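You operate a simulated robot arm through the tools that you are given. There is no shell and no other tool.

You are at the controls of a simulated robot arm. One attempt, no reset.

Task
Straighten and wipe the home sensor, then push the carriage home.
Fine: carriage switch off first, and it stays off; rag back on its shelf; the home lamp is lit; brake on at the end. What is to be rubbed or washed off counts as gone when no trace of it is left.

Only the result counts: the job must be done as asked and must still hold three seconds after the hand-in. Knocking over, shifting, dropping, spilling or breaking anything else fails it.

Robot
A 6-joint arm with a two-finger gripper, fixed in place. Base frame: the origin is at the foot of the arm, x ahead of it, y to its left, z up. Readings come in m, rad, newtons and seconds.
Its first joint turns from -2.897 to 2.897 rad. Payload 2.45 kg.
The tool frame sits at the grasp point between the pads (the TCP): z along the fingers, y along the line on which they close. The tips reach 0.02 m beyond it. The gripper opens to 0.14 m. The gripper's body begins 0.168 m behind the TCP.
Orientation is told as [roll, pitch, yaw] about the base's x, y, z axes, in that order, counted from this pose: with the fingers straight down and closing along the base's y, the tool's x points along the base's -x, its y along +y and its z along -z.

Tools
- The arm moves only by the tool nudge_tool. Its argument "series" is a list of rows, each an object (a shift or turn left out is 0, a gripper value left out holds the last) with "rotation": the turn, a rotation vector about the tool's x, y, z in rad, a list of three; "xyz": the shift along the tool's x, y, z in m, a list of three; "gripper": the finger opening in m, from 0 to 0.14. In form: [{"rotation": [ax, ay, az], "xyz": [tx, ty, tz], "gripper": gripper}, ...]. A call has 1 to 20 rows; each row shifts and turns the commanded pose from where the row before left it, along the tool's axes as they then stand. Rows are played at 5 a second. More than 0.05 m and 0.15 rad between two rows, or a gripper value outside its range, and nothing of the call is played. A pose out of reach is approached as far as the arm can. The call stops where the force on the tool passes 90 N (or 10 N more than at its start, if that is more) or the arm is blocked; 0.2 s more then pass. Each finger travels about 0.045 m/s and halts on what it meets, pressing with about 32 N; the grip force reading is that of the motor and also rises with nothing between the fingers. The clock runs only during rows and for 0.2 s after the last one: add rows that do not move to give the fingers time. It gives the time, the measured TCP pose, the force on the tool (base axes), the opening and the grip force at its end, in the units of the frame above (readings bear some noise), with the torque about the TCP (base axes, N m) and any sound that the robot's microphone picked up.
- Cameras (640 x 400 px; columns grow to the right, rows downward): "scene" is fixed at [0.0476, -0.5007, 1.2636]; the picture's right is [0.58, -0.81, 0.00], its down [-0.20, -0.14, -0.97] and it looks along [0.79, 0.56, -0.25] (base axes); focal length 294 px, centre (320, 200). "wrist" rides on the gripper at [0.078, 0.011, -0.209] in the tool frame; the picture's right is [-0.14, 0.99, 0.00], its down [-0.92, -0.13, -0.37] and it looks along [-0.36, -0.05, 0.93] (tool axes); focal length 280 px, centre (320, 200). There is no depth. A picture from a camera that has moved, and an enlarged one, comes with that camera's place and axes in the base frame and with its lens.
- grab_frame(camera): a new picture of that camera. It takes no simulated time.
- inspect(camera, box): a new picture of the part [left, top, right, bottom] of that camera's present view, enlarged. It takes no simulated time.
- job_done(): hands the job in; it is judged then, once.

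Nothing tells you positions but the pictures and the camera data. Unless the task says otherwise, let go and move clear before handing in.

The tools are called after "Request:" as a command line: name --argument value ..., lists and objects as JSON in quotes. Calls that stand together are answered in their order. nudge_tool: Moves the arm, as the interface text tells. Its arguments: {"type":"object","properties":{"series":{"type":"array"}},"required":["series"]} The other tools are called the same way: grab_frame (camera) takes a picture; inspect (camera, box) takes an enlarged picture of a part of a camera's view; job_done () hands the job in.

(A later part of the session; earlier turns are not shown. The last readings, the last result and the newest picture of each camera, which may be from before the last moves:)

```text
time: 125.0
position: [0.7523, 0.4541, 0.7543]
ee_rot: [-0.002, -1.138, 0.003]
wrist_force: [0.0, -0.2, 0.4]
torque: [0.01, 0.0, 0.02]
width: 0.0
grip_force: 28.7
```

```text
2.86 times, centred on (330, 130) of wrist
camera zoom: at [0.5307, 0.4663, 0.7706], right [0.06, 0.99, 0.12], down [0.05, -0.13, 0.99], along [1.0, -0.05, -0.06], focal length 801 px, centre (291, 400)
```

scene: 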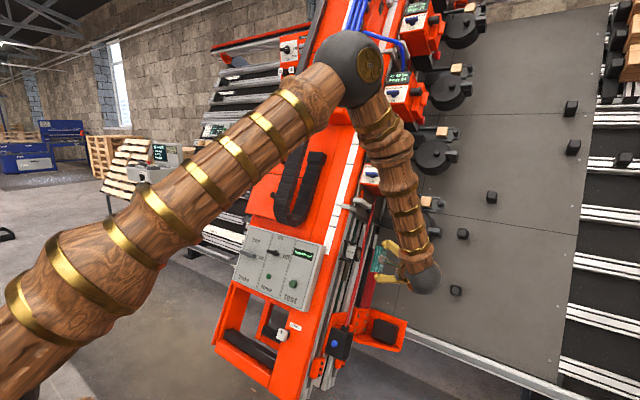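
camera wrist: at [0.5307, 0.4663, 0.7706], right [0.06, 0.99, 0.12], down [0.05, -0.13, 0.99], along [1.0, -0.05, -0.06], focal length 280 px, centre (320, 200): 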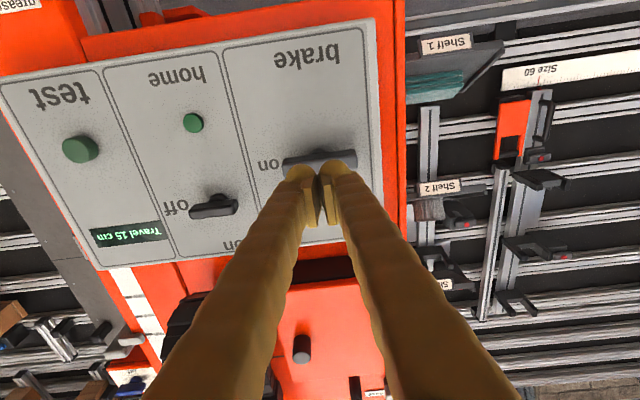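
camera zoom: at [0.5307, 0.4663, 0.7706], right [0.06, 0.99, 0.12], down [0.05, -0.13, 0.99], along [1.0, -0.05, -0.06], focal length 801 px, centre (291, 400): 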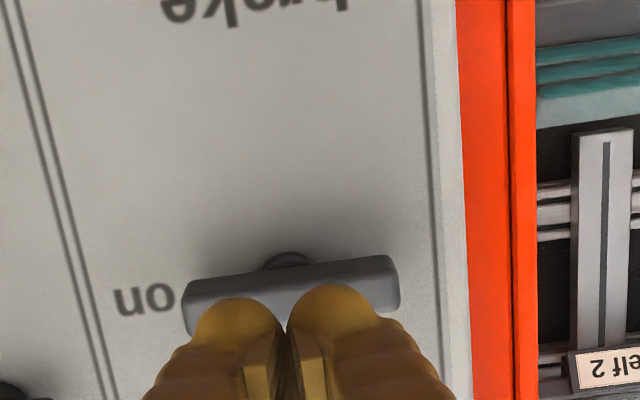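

Bar centre is confirmed at (0.841, 0.4555, 0.7115). Rotating the gripper to straddle it and approaching.

Request:
nudge_tool --series '[{"rotation": [0, 0, -0.1428], "gripper": 0.06}, {"rotation": [0, 0, -0.1428]}, {"rotation": [0, 0, -0.1428]}, {"rotation": [0, 0, -0.1428]}, {"rotation": [0, 0, -0.1428]}, {"rotation": [0, 0, -0.1428]}, {"rotation": [0, 0, -0.1428]}, {"rotation": [0, 0, -0.1428]}, {"rotation": [0, 0, -0.1428]}, {"rotation": [0, 0, -0.1428]}, {"rotation": [0, 0, -0.1428]}, {"xyz": [-0.0014, 0.0015, 0.03]}, {"xyz": [0, 0, 0.03]}, {"xyz": [0, 0, 0.015]}, {}, {}]'

Request:
grab_frame --camera "wrist"

Request:
inspect --camera "scene" --box '[210, 200, 310, 290]'

```text
time: 128.4
position: [0.8181, 0.4572, 0.7232]
ee_rot: [-1.138, -0.001, 1.571]
wrist_force: [0.5, -0.2, 0.3]
torque: [0.0, 0.04, -0.03]
width: 0.0603
grip_force: 0.1
```

```text
taken
camera wrist: at [0.6241, 0.3798, 0.8012], right [-0.42, 0.14, -0.9], down [-0.28, 0.92, 0.27], along [0.87, 0.36, -0.34], focal length 280 px, centre (320, 200)
```

wrist: 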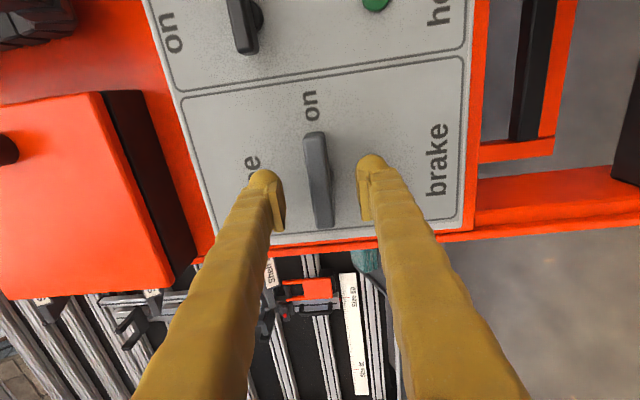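

```text
4.44 times, centred on (260, 245) of scene
camera zoom: at [0.0476, -0.5007, 1.2636], right [0.58, -0.81, 0.0], down [-0.2, -0.14, -0.97], along [0.79, 0.56, -0.25], focal length 1305 px, centre (587, 0)
```

zoom: 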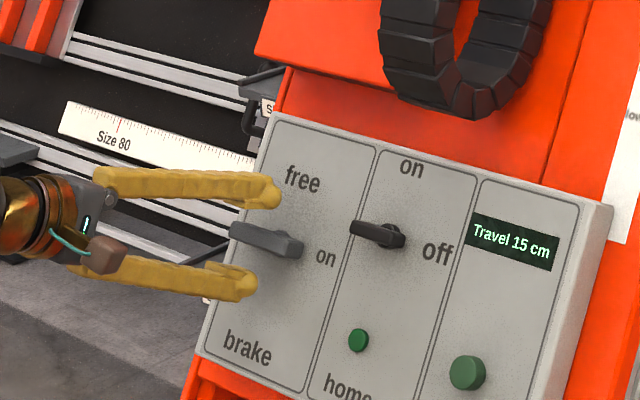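

Request:
nudge_tool --series '[{"xyz": [0.001, 0, 0.01]}, {"xyz": [0, 0, 0.008]}, {}, {"gripper": 0.0}, {}, {}, {}, {}]'

Request:
grab_frame --camera "wrist"

```text
time: 130.2
position: [0.8353, 0.4571, 0.7149]
ee_rot: [-1.137, 0.002, 1.571]
wrist_force: [-3.8, 2.7, -17.2]
torque: [0.11, 0.21, 0.05]
width: 0.0171
grip_force: 42.9
```

```text
taken
camera wrist: at [0.642, 0.3801, 0.7928], right [-0.42, 0.14, -0.9], down [-0.28, 0.92, 0.27], along [0.86, 0.36, -0.35], focal length 280 px, centre (320, 200)
```

wrist: 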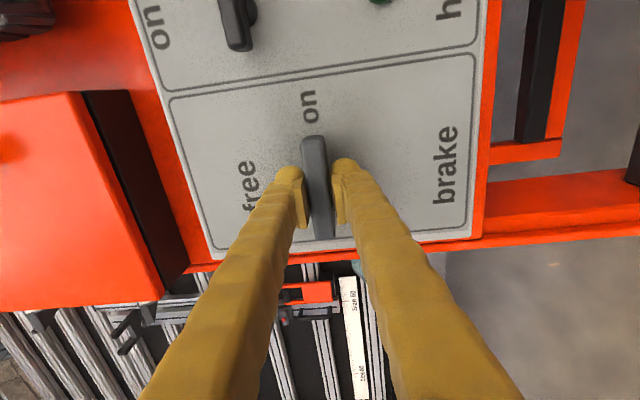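

Gripped the bar. Now turning it clockwise toward "free", watching torque and the carriage.

Request:
nudge_tool --series '[{"xyz": [0, 0.001, 0], "rotation": [0, 0, 0.1]}, {"rotation": [0, 0, 0.1]}, {}]'

Request:
inspect --camera "wrist" --box '[200, 80, 440, 260]'

```text
time: 131.0
position: [0.8356, 0.4577, 0.7161]
ee_rot: [-1.131, -0.18, 1.486]
wrist_force: [-20.8, 14.5, -3.2]
torque: [0.17, 0.16, 0.27]
width: 0.017
grip_force: 42.7
```

```text
2.22 times, centred on (320, 170) of wrist
camera zoom: at [0.6358, 0.3833, 0.7789], right [-0.4, 0.33, -0.86], down [-0.21, 0.88, 0.43], along [0.89, 0.35, -0.28], focal length 623 px, centre (320, 267)
```

zoom: 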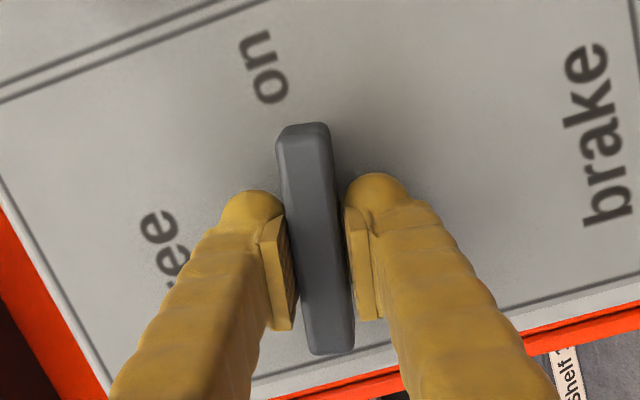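

The bar follows freely. Continuing the turn in chunks, trimming side loads.

Request:
nudge_tool --series '[{"xyz": [-0.0008, 0, 0], "rotation": [0, 0, 0.1]}, {"rotation": [0, 0, 0.1]}, {"rotation": [0, 0, 0.1]}, {"rotation": [0, 0, 0.1]}, {}]'

Request:
inspect --camera "scene" --box '[210, 180, 410, 320]'

```text
time: 132.2
position: [0.8377, 0.4568, 0.7154]
ee_rot: [-1.064, -0.539, 1.291]
wrist_force: [3.4, -2.0, 16.4]
torque: [0.01, -0.17, 0.08]
width: 0.0168
grip_force: 42.6
```

```text
2.86 times, centred on (310, 250) of scene
camera zoom: at [0.0476, -0.5007, 1.2636], right [0.58, -0.81, 0.0], down [-0.2, -0.14, -0.97], along [0.79, 0.56, -0.25], focal length 839 px, centre (349, 57)
```

zoom: 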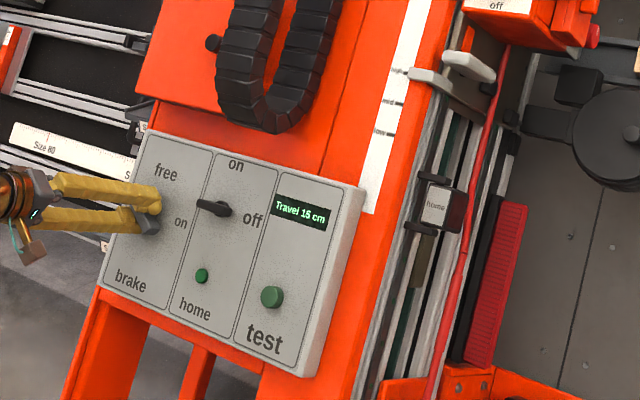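

Request:
nudge_tool --series '[{"xyz": [-0.0005, -0.0007, 0], "rotation": [0, 0, 0.1]}, {"rotation": [0, 0, 0.1]}, {"rotation": [0, 0, 0.1]}, {"rotation": [0, 0, 0.1]}, {}]'

Request:
nudge_tool --series '[{"rotation": [0, 0, 0.1]}, {"rotation": [0, 0, 0.1]}, {"rotation": [0, 0, 0.1]}, {}]'

Request:
inspect --camera "scene" --box '[210, 180, 410, 320]'

```text
time: 133.4
position: [0.8364, 0.4552, 0.7146]
ee_rot: [-0.862, -0.871, 0.991]
wrist_force: [20.4, -24.0, 24.2]
torque: [-0.12, -0.27, -0.11]
width: 0.0169
grip_force: 42.7
```

```text
time: 134.4
position: [0.8362, 0.4582, 0.7168]
ee_rot: [-0.526, -1.066, 0.586]
wrist_force: [5.1, 15.4, 22.7]
torque: [0.14, -0.33, 0.14]
width: 0.0168
grip_force: 42.0
```

```text
2.86 times, centred on (310, 250) of scene
camera zoom: at [0.0476, -0.5007, 1.2636], right [0.58, -0.81, 0.0], down [-0.2, -0.14, -0.97], along [0.79, 0.56, -0.25], focal length 839 px, centre (349, 57)
```

zoom: 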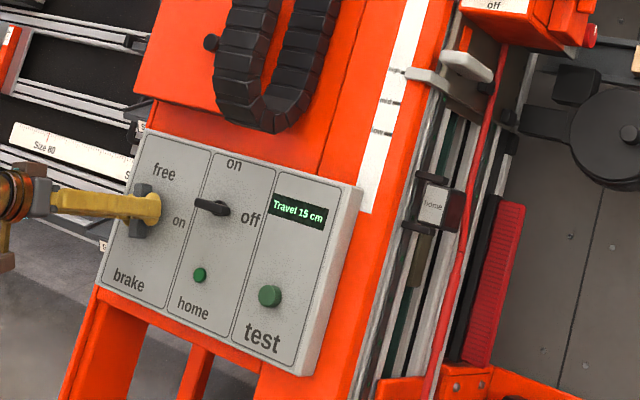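

Request:
nudge_tool --series '[{"xyz": [-0.001, 0, 0], "rotation": [0, 0, 0.1]}, {"rotation": [0, 0, 0.1]}, {"rotation": [0, 0, 0.08]}, {}]'

Request:
inspect --camera "scene" --box '[210, 180, 410, 320]'

```text
time: 135.4
position: [0.8373, 0.4561, 0.7167]
ee_rot: [0.021, -1.137, -0.023]
wrist_force: [3.7, -3.0, 9.0]
torque: [-0.34, -0.15, 0.17]
width: 0.0172
grip_force: 42.5
```

```text
2.86 times, centred on (310, 250) of scene
camera zoom: at [0.0476, -0.5007, 1.2636], right [0.58, -0.81, 0.0], down [-0.2, -0.14, -0.97], along [0.79, 0.56, -0.25], focal length 839 px, centre (349, 57)
```

zoom: 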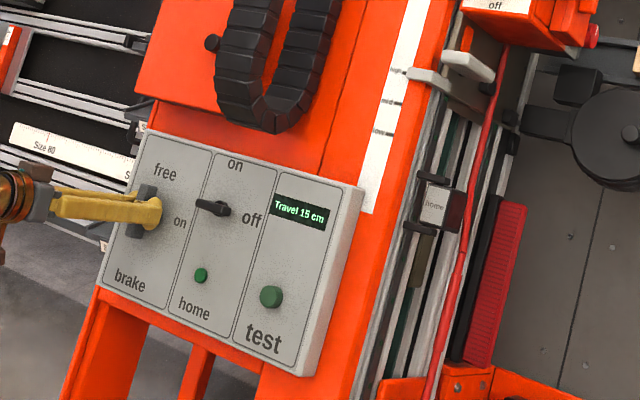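

The lever reached its stop pointing at "free" and the carriage stays put at 15 cm. Releasing and backing away to look at the carriage handle.

Request:
nudge_tool --series '[{"rotation": [0, 0, -0.01], "gripper": 0.06}, {}, {}, {"xyz": [0, 0, -0.04]}, {"xyz": [0, 0, -0.045]}, {"xyz": [-0.045, 0, 0], "gripper": 0.0}, {"xyz": [-0.045, 0, 0]}, {"xyz": [-0.03, 0, 0]}, {}]'

Request:
grab_frame --camera "wrist"

Request:
inspect --camera "scene" --box '[210, 160, 430, 320]'

Request:
inspect --camera "scene" --box '[330, 150, 430, 240]'

```text
time: 137.4
position: [0.8081, 0.4582, 0.86]
ee_rot: [-0.003, -1.139, 0.004]
wrist_force: [0.3, 0.3, 0.5]
torque: [0.02, 0.03, 0.02]
width: 0.0
grip_force: 22.1
```

```text
taken
camera wrist: at [0.5873, 0.4693, 0.8773], right [0.06, 0.99, 0.12], down [0.05, -0.13, 0.99], along [1.0, -0.05, -0.06], focal length 280 px, centre (320, 200)
```

wrist: 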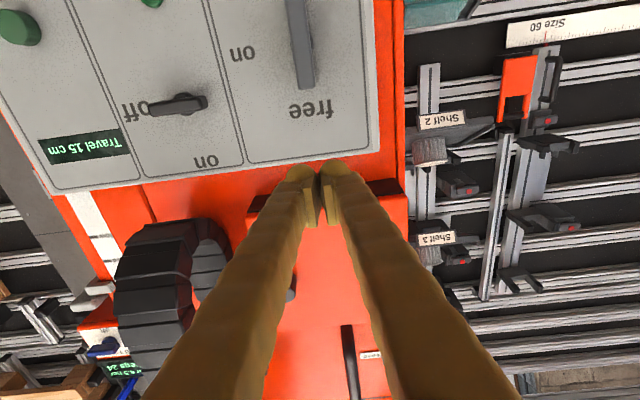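

```text
2.50 times, centred on (320, 240) of scene
camera zoom: at [0.0476, -0.5007, 1.2636], right [0.58, -0.81, 0.0], down [-0.2, -0.14, -0.97], along [0.79, 0.56, -0.25], focal length 734 px, centre (320, 100)
```

zoom: 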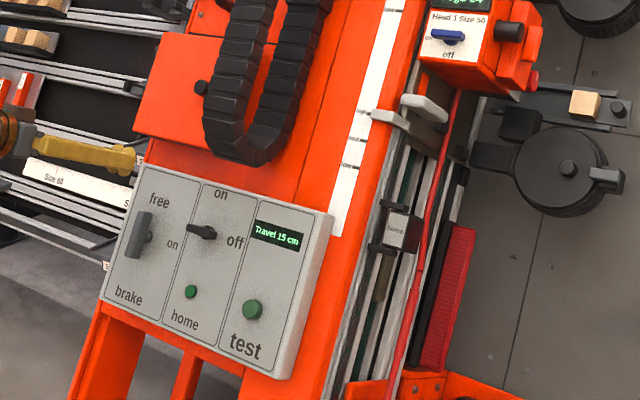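

```text
4.44 times, centred on (380, 195) of scene
camera zoom: at [0.0476, -0.5007, 1.2636], right [0.58, -0.81, 0.0], down [-0.2, -0.14, -0.97], along [0.79, 0.56, -0.25], focal length 1305 px, centre (53, 222)
```

zoom: 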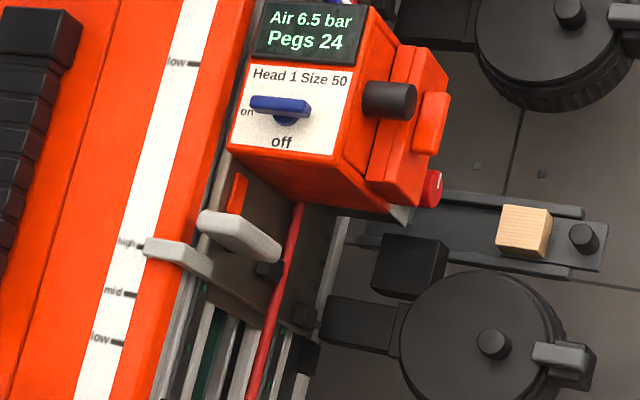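

The brake is free and the carriage holds by itself. The carriage handle (grey paddle) is near Y≈0–0.07 on the beam's right side. I'll move around there for a close look before pushing it down the beam.

Request:
nudge_tool --series '[{"xyz": [0, -0.045, 0]}, {"xyz": [0, -0.045, 0]}, {"xyz": [0, -0.045, 0]}, {"xyz": [0, -0.045, 0]}, {"xyz": [0, -0.045, 0]}, {"xyz": [0, -0.045, 0]}, {"xyz": [0, -0.045, 0]}, {"xyz": [0, -0.045, 0]}, {"xyz": [0, -0.045, 0]}, {"xyz": [0, -0.045, 0]}, {"xyz": [0, -0.045, 0]}, {"xyz": [0, -0.045, 0]}, {"xyz": [-0.045, 0, 0]}, {"xyz": [-0.045, 0, 0]}, {"xyz": [-0.045, 0, 0]}, {"xyz": [-0.045, 0, 0]}, {"xyz": [-0.03, 0, 0]}, {}, {}]'

Request:
grab_frame --camera "wrist"

Request:
grab_frame --camera "scene"

```text
time: 141.4
position: [0.8967, -0.0842, 1.0516]
ee_rot: [-0.001, -1.137, 0.001]
wrist_force: [0.0, -0.2, 0.0]
torque: [0.0, -0.01, -0.02]
width: 0.0
grip_force: 29.6
```

```text
taken
camera wrist: at [0.6744, -0.0718, 1.0686], right [0.06, 0.99, 0.12], down [0.05, -0.13, 0.99], along [1.0, -0.05, -0.06], focal length 280 px, centre (320, 200)
```

wrist: 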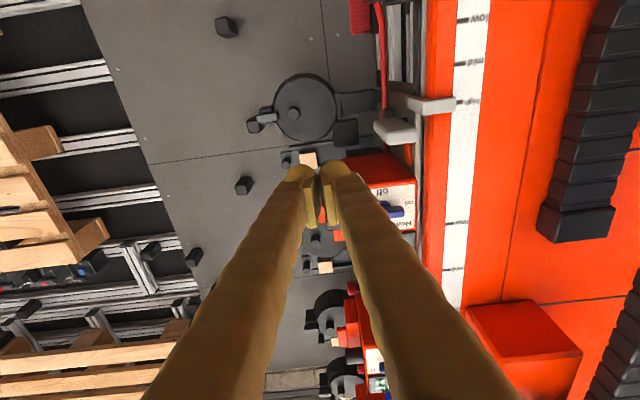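

```text
taken
```

scene: 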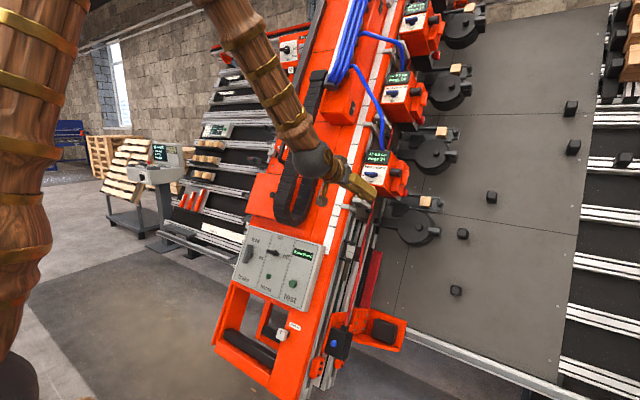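

Request:
inspect --camera "wrist" --box '[340, 60, 480, 170]'

Request:
nudge_tool --series '[{"xyz": [0, -0.03, 0]}, {"rotation": [-0.15, 0, 0]}, {"rotation": [-0.15, 0, 0]}, {"rotation": [-0.15, 0, 0]}, {"rotation": [-0.15, 0, 0]}, {}, {}]'

Request:
grab_frame --camera "wrist"

Request:
inspect --camera "wrist" --box '[280, 50, 420, 180]'

```text
3.64 times, centred on (410, 115) of wrist
camera zoom: at [0.6744, -0.0718, 1.0686], right [0.06, 0.99, 0.12], down [0.05, -0.13, 0.99], along [1.0, -0.05, -0.06], focal length 1020 px, centre (-7, 509)
```

zoom: 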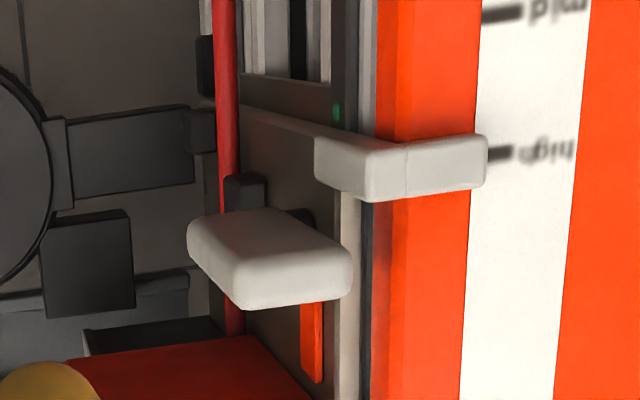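

```text
time: 143.0
position: [0.8973, -0.1118, 1.053]
ee_rot: [0.599, -1.14, 0.0]
wrist_force: [-0.2, -0.7, 0.2]
torque: [0.0, -0.01, 0.05]
width: 0.0002
grip_force: 30.0
```

```text
taken
camera wrist: at [0.7034, -0.2211, 1.0561], right [-0.45, 0.82, 0.36], down [0.18, -0.31, 0.93], along [0.88, 0.48, 0.0], focal length 280 px, centre (320, 200)
```

wrist: 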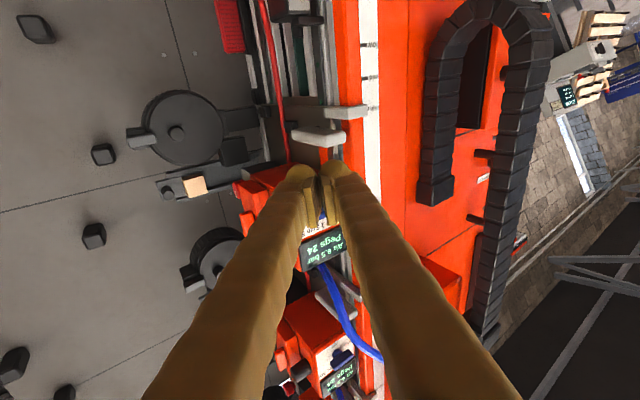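

```text
3.08 times, centred on (350, 115) of wrist
camera zoom: at [0.7034, -0.2211, 1.0561], right [-0.45, 0.82, 0.36], down [0.18, -0.31, 0.93], along [0.88, 0.48, 0.0], focal length 863 px, centre (228, 462)
```

zoom: 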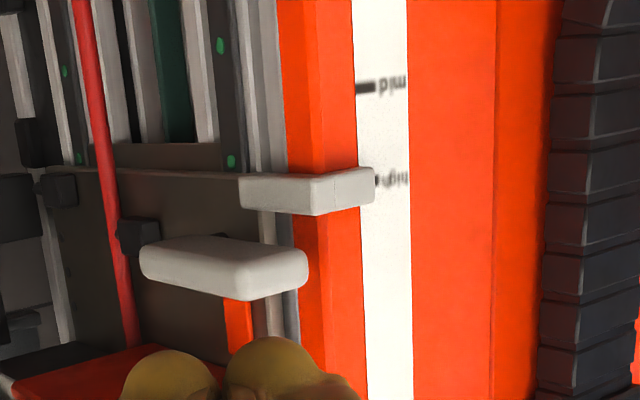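

The handle is a bar about 10 cm long pointing into the machine, at Y 0.008–0.047. There is room above it (about 6 cm) for closed fingertips, and none to spare below when it gets home, so I'll push it from above.

Request:
nudge_tool --series '[{"rotation": [0.15, 0, 0]}, {"rotation": [0.15, 0, 0]}, {"rotation": [0.15, 0, 0]}, {"rotation": [0.15, 0, 0]}, {"xyz": [-0.028, 0, 0]}, {"xyz": [0, 0.045, 0]}, {"xyz": [0, 0.045, 0]}, {"xyz": [0, 0.045, 0]}, {"xyz": [0, 0.003, 0.04]}, {"xyz": [0, 0, 0.03]}, {}, {}]'

Request:
grab_frame --camera "wrist"

Request:
inspect --camera "scene" --box '[320, 140, 430, 250]'

```text
time: 145.6
position: [0.9743, 0.0253, 1.047]
ee_rot: [-0.002, -1.138, 0.002]
wrist_force: [-0.2, -0.7, 0.5]
torque: [-0.01, 0.0, -0.02]
width: 0.0
grip_force: 29.3
```

```text
taken
camera wrist: at [0.7522, 0.0375, 1.0645], right [0.06, 0.99, 0.12], down [0.05, -0.13, 0.99], along [1.0, -0.05, -0.06], focal length 280 px, centre (320, 200)
```

wrist: 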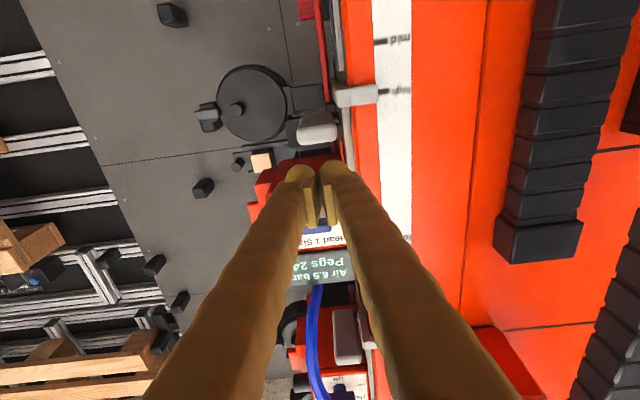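

```text
3.64 times, centred on (375, 195) of scene
camera zoom: at [0.0476, -0.5007, 1.2636], right [0.58, -0.81, 0.0], down [-0.2, -0.14, -0.97], along [0.79, 0.56, -0.25], focal length 1068 px, centre (120, 218)
```

zoom: 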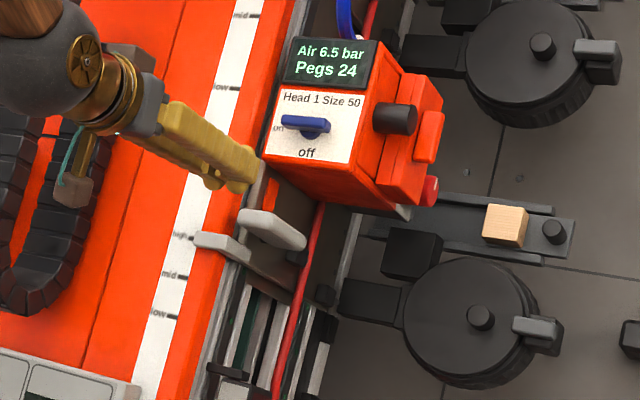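

Request:
nudge_tool --series '[{"xyz": [0, 0.002, 0.04]}, {"xyz": [0, 0, 0.03]}, {"xyz": [0, 0, 0.03]}, {}]'

Request:
grab_frame --camera "wrist"

Request:
inspect --camera "scene" --box '[320, 140, 430, 250]'

```text
time: 146.6
position: [1.0666, 0.0283, 1.0061]
ee_rot: [-0.003, -1.138, 0.003]
wrist_force: [0.3, -0.3, 0.3]
torque: [-0.02, -0.02, -0.01]
width: 0.0
grip_force: 29.2
```

```text
taken
camera wrist: at [0.8448, 0.0391, 1.022], right [0.06, 0.99, 0.12], down [0.05, -0.13, 0.99], along [1.0, -0.05, -0.06], focal length 280 px, centre (320, 200)
```

wrist: 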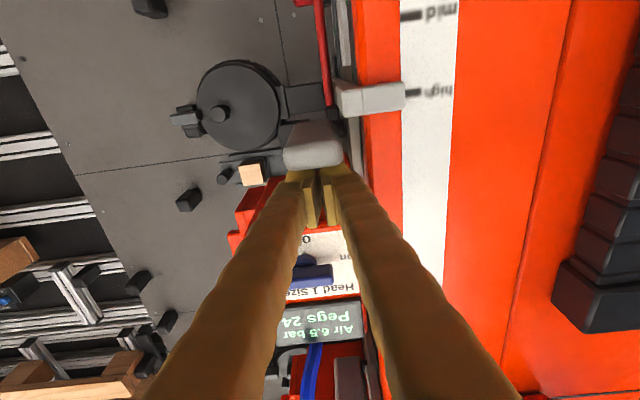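

```text
3.64 times, centred on (375, 195) of scene
camera zoom: at [0.0476, -0.5007, 1.2636], right [0.58, -0.81, 0.0], down [-0.2, -0.14, -0.97], along [0.79, 0.56, -0.25], focal length 1068 px, centre (120, 218)
```

zoom: 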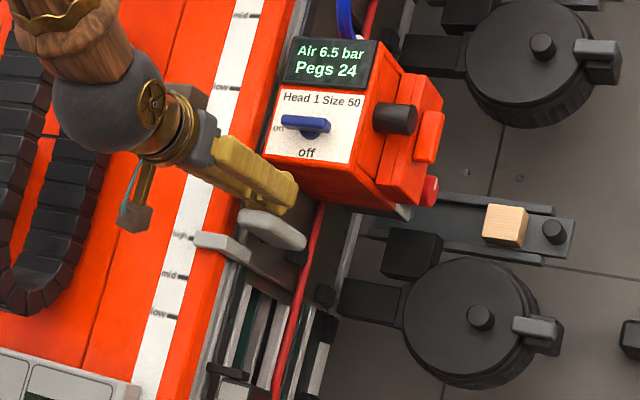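

The fingertips sit just above the handle. I'll push gently down the beam and watch the travel display.

Request:
nudge_tool --series '[{"xyz": [0.005, 0, 0]}, {"xyz": [0.005, 0, 0]}, {"xyz": [0.005, 0, 0]}, {}]'

Request:
inspect --camera "scene" --box '[230, 180, 410, 310]'

```text
time: 147.6
position: [1.0592, 0.0291, 0.9929]
ee_rot: [-0.004, -1.138, 0.001]
wrist_force: [1.6, -0.1, 2.1]
torque: [-0.02, -0.03, 0.02]
width: 0.0059
grip_force: 29.9
```

```text
3.08 times, centred on (320, 245) of scene
camera zoom: at [0.0476, -0.5007, 1.2636], right [0.58, -0.81, 0.0], down [-0.2, -0.14, -0.97], along [0.79, 0.56, -0.25], focal length 904 px, centre (320, 62)
```

zoom: 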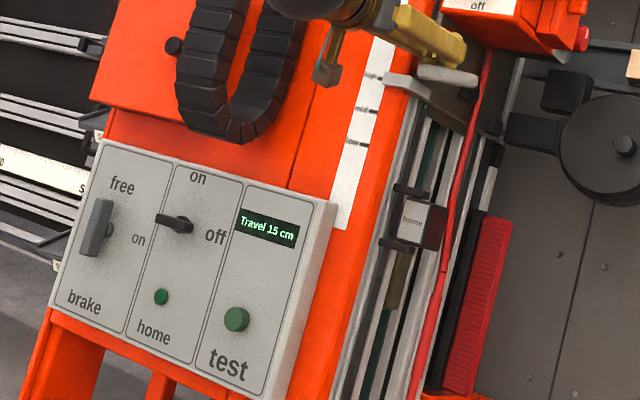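

Request:
nudge_tool --series '[{"xyz": [0.006, 0, 0]}, {"xyz": [0.006, 0, 0]}, {"xyz": [0.006, 0, 0]}, {}]'

Request:
inspect --camera "scene" --box '[230, 180, 410, 310]'

Request:
inspect --camera "wrist" --box '[240, 60, 440, 220]'

```text
time: 148.6
position: [1.0515, 0.027, 0.9762]
ee_rot: [-0.004, -1.138, 0.004]
wrist_force: [0.0, 0.6, 0.7]
torque: [0.0, 0.0, 0.0]
width: 0.0
grip_force: 29.3
```

```text
3.08 times, centred on (320, 245) of scene
camera zoom: at [0.0476, -0.5007, 1.2636], right [0.58, -0.81, 0.0], down [-0.2, -0.14, -0.97], along [0.79, 0.56, -0.25], focal length 904 px, centre (320, 62)
```

zoom: 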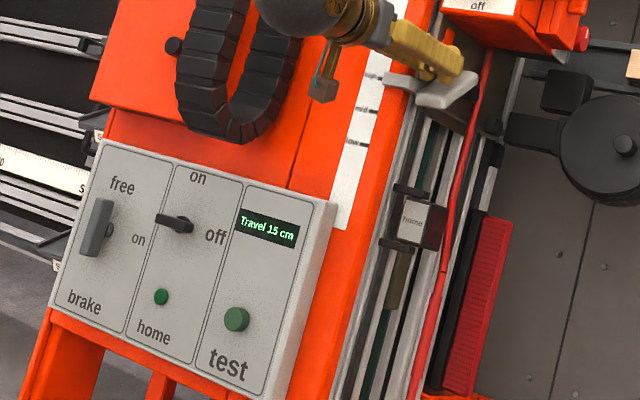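

```text
2.50 times, centred on (340, 140) of wrist
camera zoom: at [0.829, 0.0393, 0.9931], right [0.06, 0.99, 0.12], down [0.05, -0.13, 0.99], along [1.0, -0.05, -0.06], focal length 701 px, centre (270, 350)
```

zoom: 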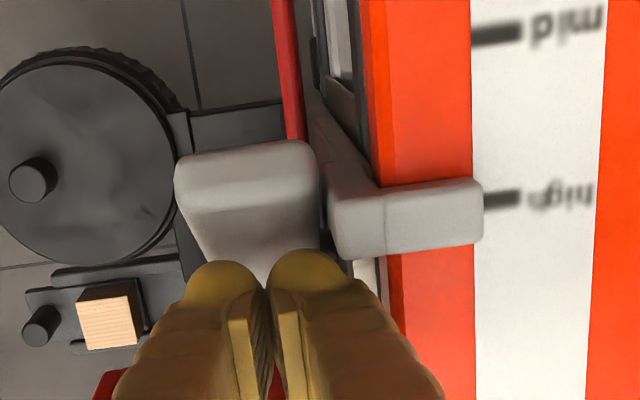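

Careful: the paddle seems to have turned on its hub rather than moving the carriage. I'll withdraw along the normal at once and look.

Request:
inspect --camera "scene" --box '[340, 180, 400, 230]'

Request:
nudge_tool --series '[{"xyz": [-0.004, 0, -0.01]}, {"xyz": [0, 0, -0.03]}, {"xyz": [0, 0, -0.04]}, {"xyz": [0, -0.03, -0.03]}, {"xyz": [0.02, -0.045, 0]}, {"xyz": [0, -0.04, 0]}, {}, {}]'

Request:
grab_frame --camera "wrist"

Request:
inspect --camera "scene" --box '[320, 140, 430, 250]'

```text
8.00 times, centred on (370, 205) of scene
camera zoom: at [0.0476, -0.5007, 1.2636], right [0.58, -0.81, 0.0], down [-0.2, -0.14, -0.97], along [0.79, 0.56, -0.25], focal length 2350 px, centre (-80, 160)
```

zoom: 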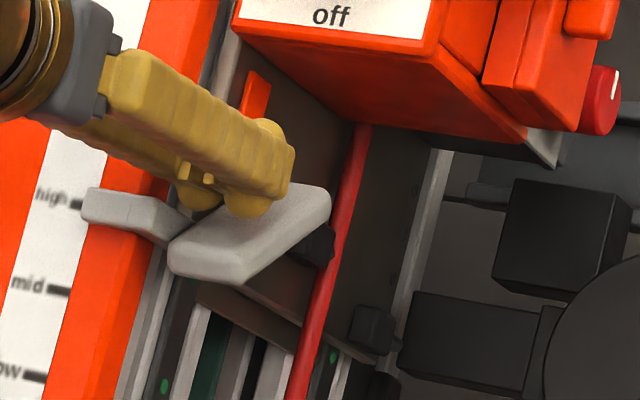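

```text
time: 150.4
position: [0.9448, -0.09, 1.0089]
ee_rot: [-0.002, -1.138, 0.003]
wrist_force: [0.3, 0.1, 0.1]
torque: [-0.01, -0.01, 0.02]
width: 0.0001
grip_force: 29.6
```

```text
taken
camera wrist: at [0.7227, -0.0782, 1.0256], right [0.06, 0.99, 0.12], down [0.05, -0.13, 0.99], along [1.0, -0.05, -0.06], focal length 280 px, centre (320, 200)
```

wrist: 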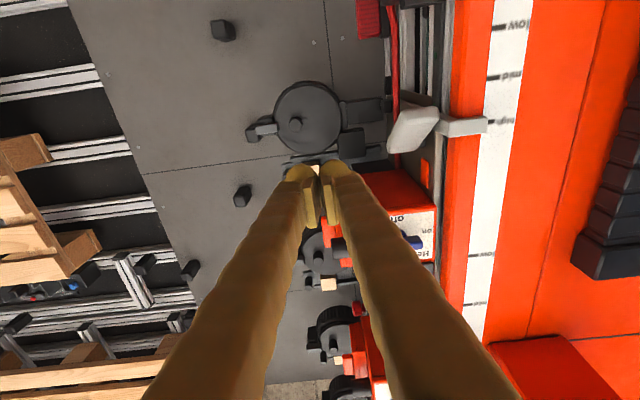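

```text
3.64 times, centred on (375, 195) of scene
camera zoom: at [0.0476, -0.5007, 1.2636], right [0.58, -0.81, 0.0], down [-0.2, -0.14, -0.97], along [0.79, 0.56, -0.25], focal length 1068 px, centre (120, 218)
```

zoom: 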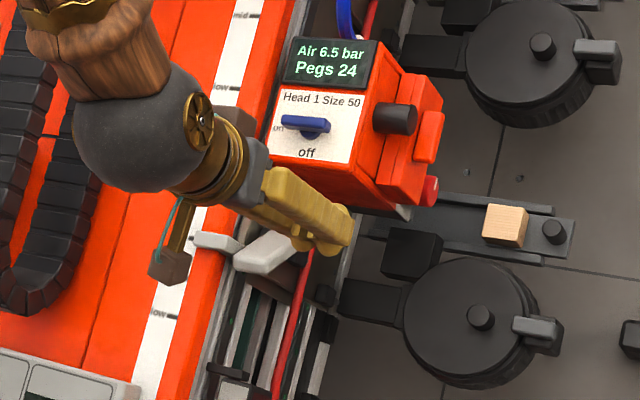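

The paddle turned out to be Head 1's clamp lever. It swung about 40° on its hub, while the pointer stayed at "high". That means the carriage must be the whole beam, moving along −y, the side with the red safety edge, buffer and sensor lens. First I must restore this lever exactly, so I'll measure it.

Request:
inspect --camera "wrist" --box '[370, 80, 500, 190]'

Request:
nudge_tool --series '[{"xyz": [0, -0.03, 0]}, {"rotation": [-0.15, 0, 0]}, {"rotation": [-0.15, 0, 0]}, {"rotation": [-0.15, 0, 0]}, {"rotation": [-0.15, 0, 0]}, {"rotation": [-0.15, 0, 0]}, {"rotation": [-0.15, 0, 0]}, {"rotation": [-0.15, 0, 0]}, {}, {}]'

Request:
grab_frame --camera "wrist"

Request:
inspect --camera "wrist" --box '[240, 60, 400, 180]'

Request:
inspect --camera "scene" --box '[350, 80, 430, 150]'

```text
3.64 times, centred on (435, 135) of wrist
camera zoom: at [0.7227, -0.0782, 1.0256], right [0.06, 0.99, 0.12], down [0.05, -0.13, 0.99], along [1.0, -0.05, -0.06], focal length 1020 px, centre (-98, 436)
```

zoom: 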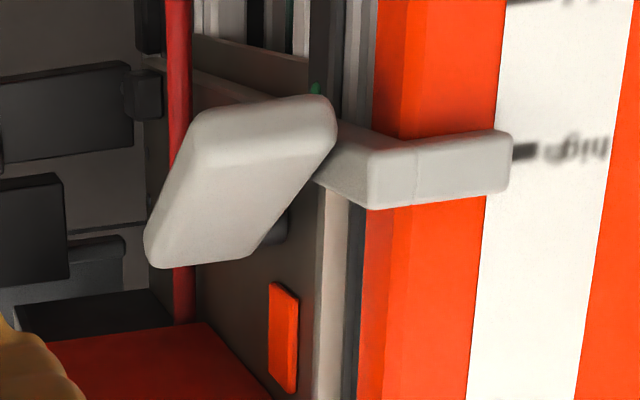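

```text
time: 152.6
position: [0.9421, -0.116, 1.009]
ee_rot: [1.048, -1.138, 0.003]
wrist_force: [-1.3, -0.6, 0.7]
torque: [0.0, -0.01, 0.02]
width: 0.0
grip_force: 29.4
```

```text
taken
camera wrist: at [0.8081, -0.2924, 0.9844], right [-0.72, 0.49, 0.48], down [0.32, -0.38, 0.87], along [0.61, 0.78, 0.12], focal length 280 px, centre (320, 200)
```

wrist: 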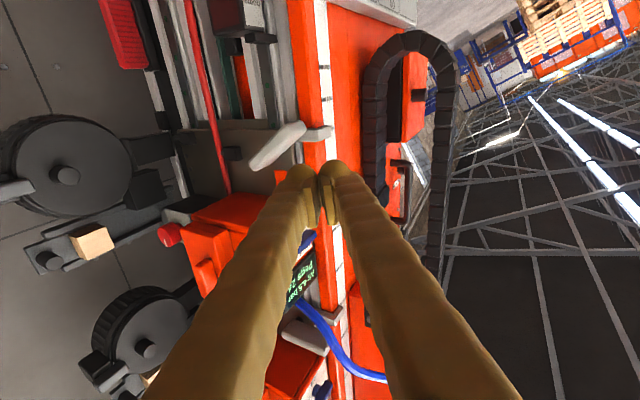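

```text
3.33 times, centred on (320, 120) of wrist
camera zoom: at [0.8081, -0.2924, 0.9844], right [-0.72, 0.49, 0.48], down [0.32, -0.38, 0.87], along [0.61, 0.78, 0.12], focal length 935 px, centre (320, 467)
```

zoom: 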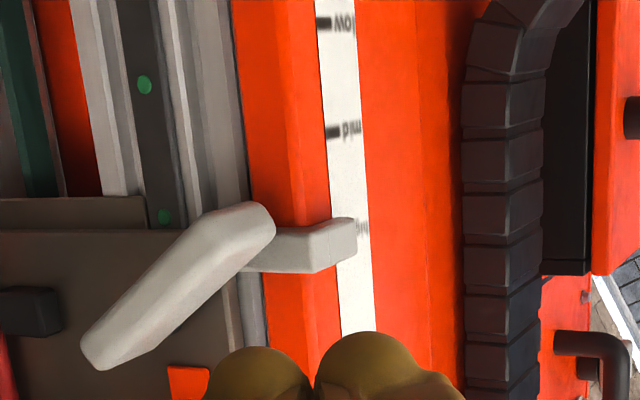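

```text
5.71 times, centred on (390, 115) of scene
camera zoom: at [0.0476, -0.5007, 1.2636], right [0.58, -0.81, 0.0], down [-0.2, -0.14, -0.97], along [0.79, 0.56, -0.25], focal length 1678 px, centre (-80, 686)
```

zoom: 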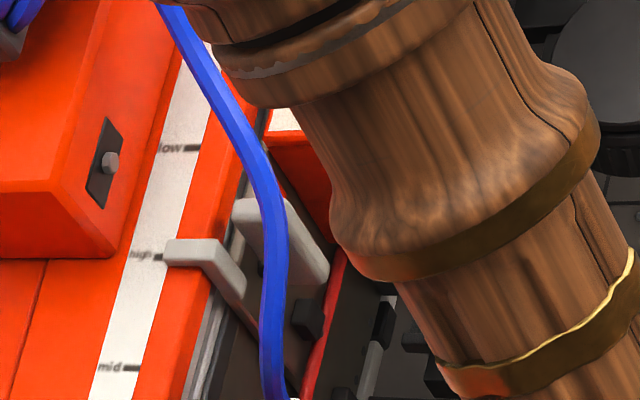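

The lever now lies about 34° off its original attitude, which was square to the beam. I'll grip its near end with the pads parallel to its original direction so that closing realigns it. First I'll turn the gripper and move in front of it.

Request:
nudge_tool --series '[{"rotation": [0.15, 0, 0]}, {"rotation": [0.15, 0, 0]}, {"rotation": [0.15, 0, 0]}, {"rotation": [0.15, 0, 0]}, {"rotation": [0.15, 0, 0]}, {"rotation": [0.15, 0, 0]}, {"rotation": [0.15, 0, 0]}, {"rotation": [0, 0.063, 0], "gripper": 0.115}, {"rotation": [0, 0, -0.1428]}, {"rotation": [0, 0, -0.1428]}, {"rotation": [0, 0, -0.1428]}, {"rotation": [0, 0, -0.1428]}, {"rotation": [0, 0, -0.1428]}, {"rotation": [0, 0, -0.1428]}, {"rotation": [0, 0, -0.1428]}, {"rotation": [0, 0, -0.1428]}, {"rotation": [0, 0, -0.1428]}, {"rotation": [0, 0, -0.1428]}]'

Request:
nudge_tool --series '[{"rotation": [0, 0, -0.1428]}, {"xyz": [0, 0.02, -0.028]}, {"xyz": [-0.045, 0, 0]}, {"xyz": [-0.045, 0, 0]}, {"xyz": [-0.044, 0, 0]}, {}, {}]'

Request:
grab_frame --camera "wrist"

Request:
inspect --camera "scene" --box '[320, 140, 430, 250]'

```text
time: 156.4
position: [0.9426, -0.1179, 1.0073]
ee_rot: [-1.071, -0.125, 1.504]
wrist_force: [-1.0, 0.7, 0.4]
torque: [0.02, 0.0, 0.01]
width: 0.1147
grip_force: 0.0
```

```text
time: 158.0
position: [0.9109, 0.0158, 1.0036]
ee_rot: [-1.075, 0.001, 1.57]
wrist_force: [0.6, -0.5, 0.0]
torque: [-0.05, 0.02, 0.02]
width: 0.115
grip_force: 0.0
```

```text
taken
camera wrist: at [0.7237, -0.0619, 1.0929], right [-0.47, 0.14, -0.87], down [-0.26, 0.92, 0.29], along [0.84, 0.36, -0.4], focal length 280 px, centre (320, 200)
```

wrist: 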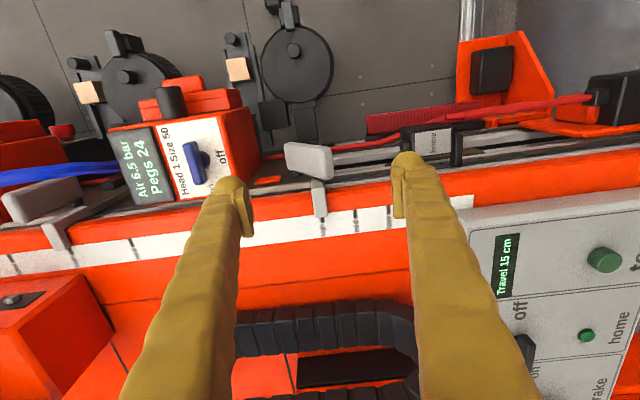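

```text
3.64 times, centred on (375, 195) of scene
camera zoom: at [0.0476, -0.5007, 1.2636], right [0.58, -0.81, 0.0], down [-0.2, -0.14, -0.97], along [0.79, 0.56, -0.25], focal length 1068 px, centre (120, 218)
```

zoom: 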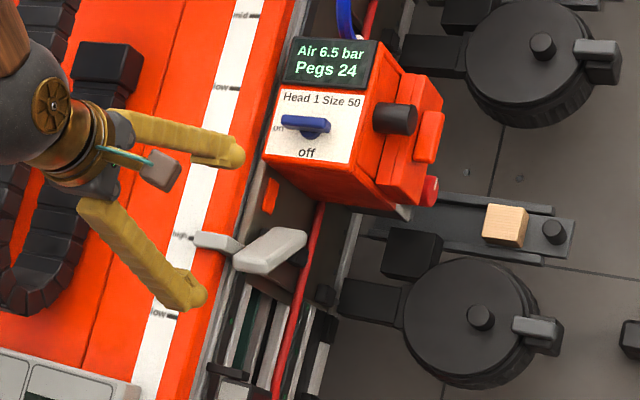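

Request:
inspect --camera "wrist" --box '[220, 110, 420, 240]'

Request:
inspect --camera "wrist" --box '[0, 100, 200, 260]'

```text
3.08 times, centred on (320, 175) of wrist
camera zoom: at [0.7237, -0.0619, 1.0929], right [-0.47, 0.14, -0.87], down [-0.26, 0.92, 0.29], along [0.84, 0.36, -0.4], focal length 863 px, centre (320, 277)
```

zoom: 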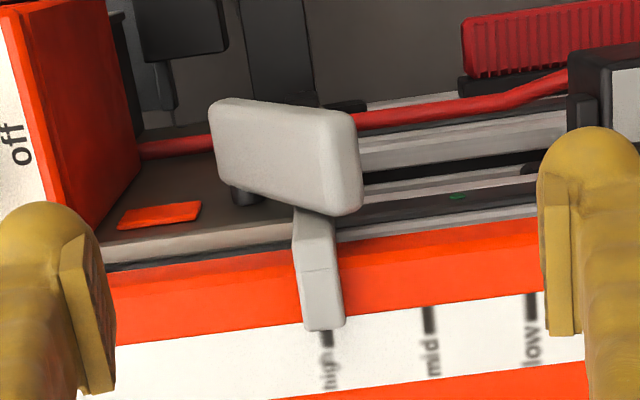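

```text
2.50 times, centred on (100, 180) of wrist
camera zoom: at [0.7237, -0.0619, 1.0929], right [-0.47, 0.14, -0.87], down [-0.26, 0.92, 0.29], along [0.84, 0.36, -0.4], focal length 701 px, centre (870, 250)
```

zoom: 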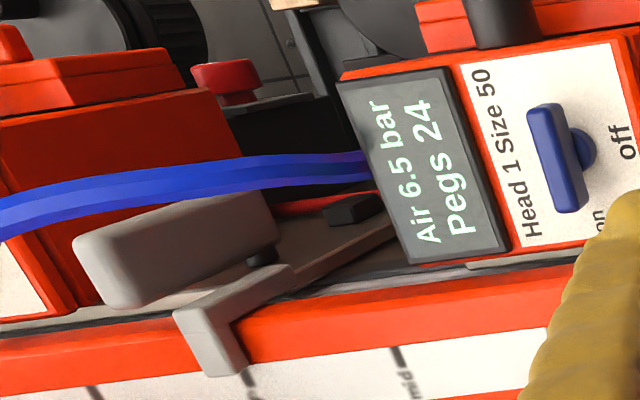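

The neighbouring Head 2 lever shows the native attitude, exactly parallel to my tool axis, so my alignment is right. I'm advancing so that the near end sits between the pads.

Request:
nudge_tool --series '[{"xyz": [-0.002, 0, 0.04]}, {"xyz": [0, 0, 0.04]}, {"xyz": [0, 0, 0.03]}, {"xyz": [0, 0, 0.02]}, {}, {}]'

Request:
grab_frame --camera "wrist"

Request:
inspect --camera "scene" --box '[320, 160, 410, 240]'

```text
time: 159.4
position: [1.0258, 0.0202, 0.9419]
ee_rot: [-1.075, -0.001, 1.572]
wrist_force: [0.8, 0.0, -0.1]
torque: [-0.01, -0.01, -0.02]
width: 0.1149
grip_force: 0.0
```

```text
taken
camera wrist: at [0.8377, -0.0579, 1.0318], right [-0.47, 0.14, -0.87], down [-0.26, 0.92, 0.29], along [0.84, 0.36, -0.4], focal length 280 px, centre (320, 200)
```

wrist: 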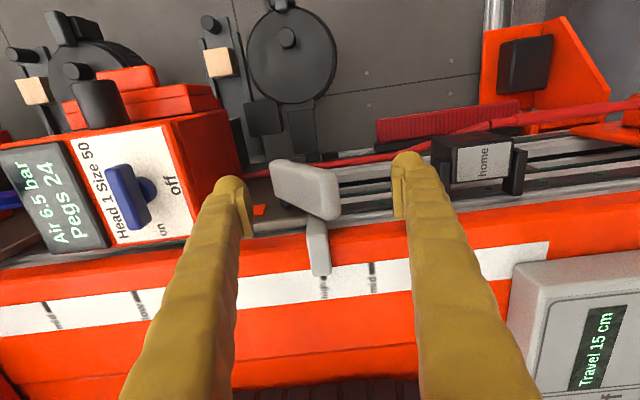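

```text
5.00 times, centred on (365, 200) of scene
camera zoom: at [0.0476, -0.5007, 1.2636], right [0.58, -0.81, 0.0], down [-0.2, -0.14, -0.97], along [0.79, 0.56, -0.25], focal length 1469 px, centre (95, 200)
```

zoom: 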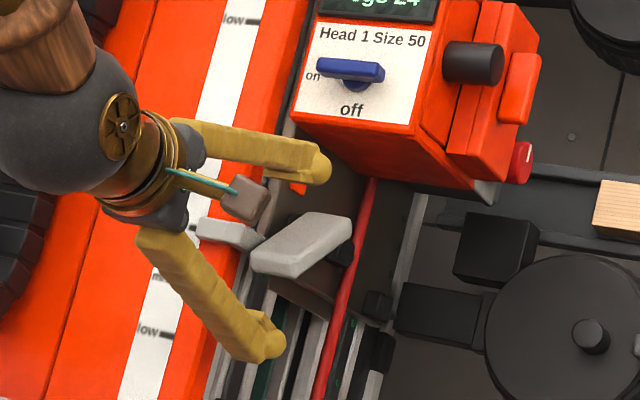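

Request:
nudge_tool --series '[{"xyz": [0, 0, 0.005], "gripper": 0.055}, {}, {}, {}, {"xyz": [0, -0.008, 0]}, {"xyz": [0, -0.008, 0]}, {"xyz": [0, -0.008, 0]}, {}]'

Request:
inspect --camera "wrist" --box '[220, 120, 420, 280]'

```text
time: 161.2
position: [1.039, 0.0196, 0.9614]
ee_rot: [-1.077, 0.003, 1.571]
wrist_force: [-0.2, 0.9, -1.4]
torque: [0.02, 0.0, -0.02]
width: 0.0558
grip_force: 0.7
```

```text
2.50 times, centred on (320, 200) of wrist
camera zoom: at [0.8513, -0.0577, 1.0507], right [-0.47, 0.14, -0.87], down [-0.26, 0.92, 0.29], along [0.84, 0.36, -0.4], focal length 701 px, centre (320, 200)
```

zoom: 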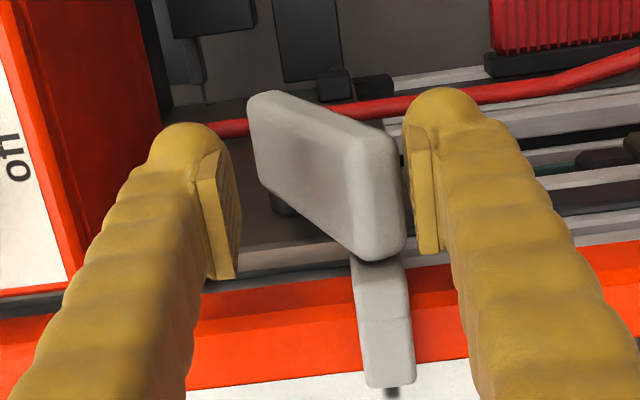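

Request:
nudge_tool --series '[{"xyz": [0, -0.006, 0]}, {"xyz": [0, -0.006, 0]}, {"xyz": [0, -0.006, 0]}, {}]'

Request:
inspect --camera "wrist" --box '[220, 120, 420, 280]'

```text
time: 162.2
position: [1.0467, 0.0181, 0.9768]
ee_rot: [-1.076, 0.0, 1.572]
wrist_force: [-0.3, -0.5, -0.8]
torque: [-0.03, 0.03, 0.0]
width: 0.0552
grip_force: 0.0
```

```text
2.50 times, centred on (320, 200) of wrist
camera zoom: at [0.8595, -0.059, 1.0656], right [-0.47, 0.14, -0.87], down [-0.26, 0.92, 0.29], along [0.84, 0.36, -0.4], focal length 701 px, centre (320, 200)
```

zoom: 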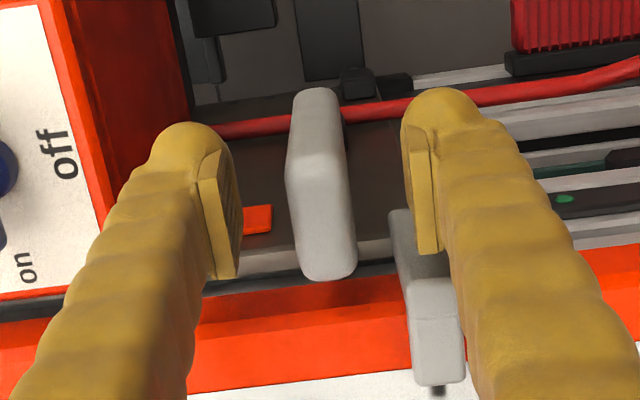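

The lever has swung back and now points along the tool axis again. I'll withdraw without squeezing it and compare with the original views.

Request:
nudge_tool --series '[{"xyz": [0, 0, -0.03], "gripper": 0.07}, {"xyz": [0, 0, -0.045]}, {"xyz": [0, 0, -0.045]}, {"xyz": [0, 0, -0.04]}, {"xyz": [0.045, 0, 0], "gripper": 0.0}, {"xyz": [0.045, 0, 0]}, {"xyz": [0.013, 0, 0]}, {"rotation": [0, 0, 0.1428]}, {"rotation": [0, 0, 0.1428]}, {"rotation": [0, 0, 0.1428]}, {"rotation": [0, 0, 0.1428]}, {"rotation": [0, 0, 0.1428]}, {"rotation": [0, 0, 0.1428]}, {"rotation": [0, 0, 0.1428]}, {"rotation": [0, 0, 0.1428]}, {"rotation": [0, 0, 0.1428]}, {"rotation": [0, 0, 0.1428]}, {"rotation": [0, 0, 0.1428]}, {"rotation": [0, -0.063, 0]}, {}]'

Request:
grab_frame --camera "wrist"

Request:
inspect --camera "scene" --box '[330, 150, 430, 240]'

```text
time: 166.4
position: [0.9059, -0.0844, 1.0514]
ee_rot: [-0.001, -1.138, 0.0]
wrist_force: [-1.0, 0.7, 0.0]
torque: [0.01, -0.01, 0.01]
width: 0.0
grip_force: 29.1
```

```text
taken
camera wrist: at [0.686, -0.0736, 1.0689], right [0.06, 0.99, 0.12], down [0.05, -0.13, 0.99], along [1.0, -0.05, -0.06], focal length 280 px, centre (320, 200)
```

wrist: 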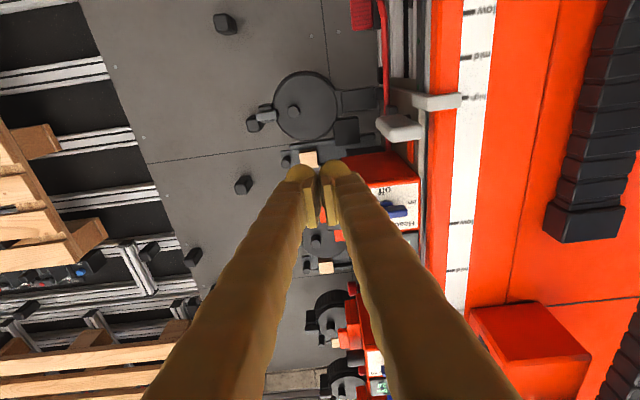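

```text
4.44 times, centred on (380, 195) of scene
camera zoom: at [0.0476, -0.5007, 1.2636], right [0.58, -0.81, 0.0], down [-0.2, -0.14, -0.97], along [0.79, 0.56, -0.25], focal length 1305 px, centre (53, 222)
```

zoom: 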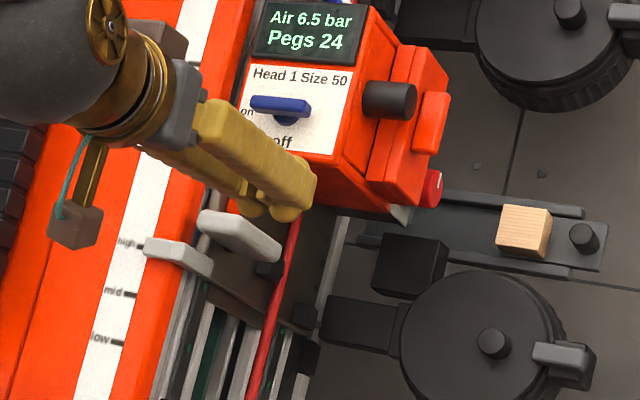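

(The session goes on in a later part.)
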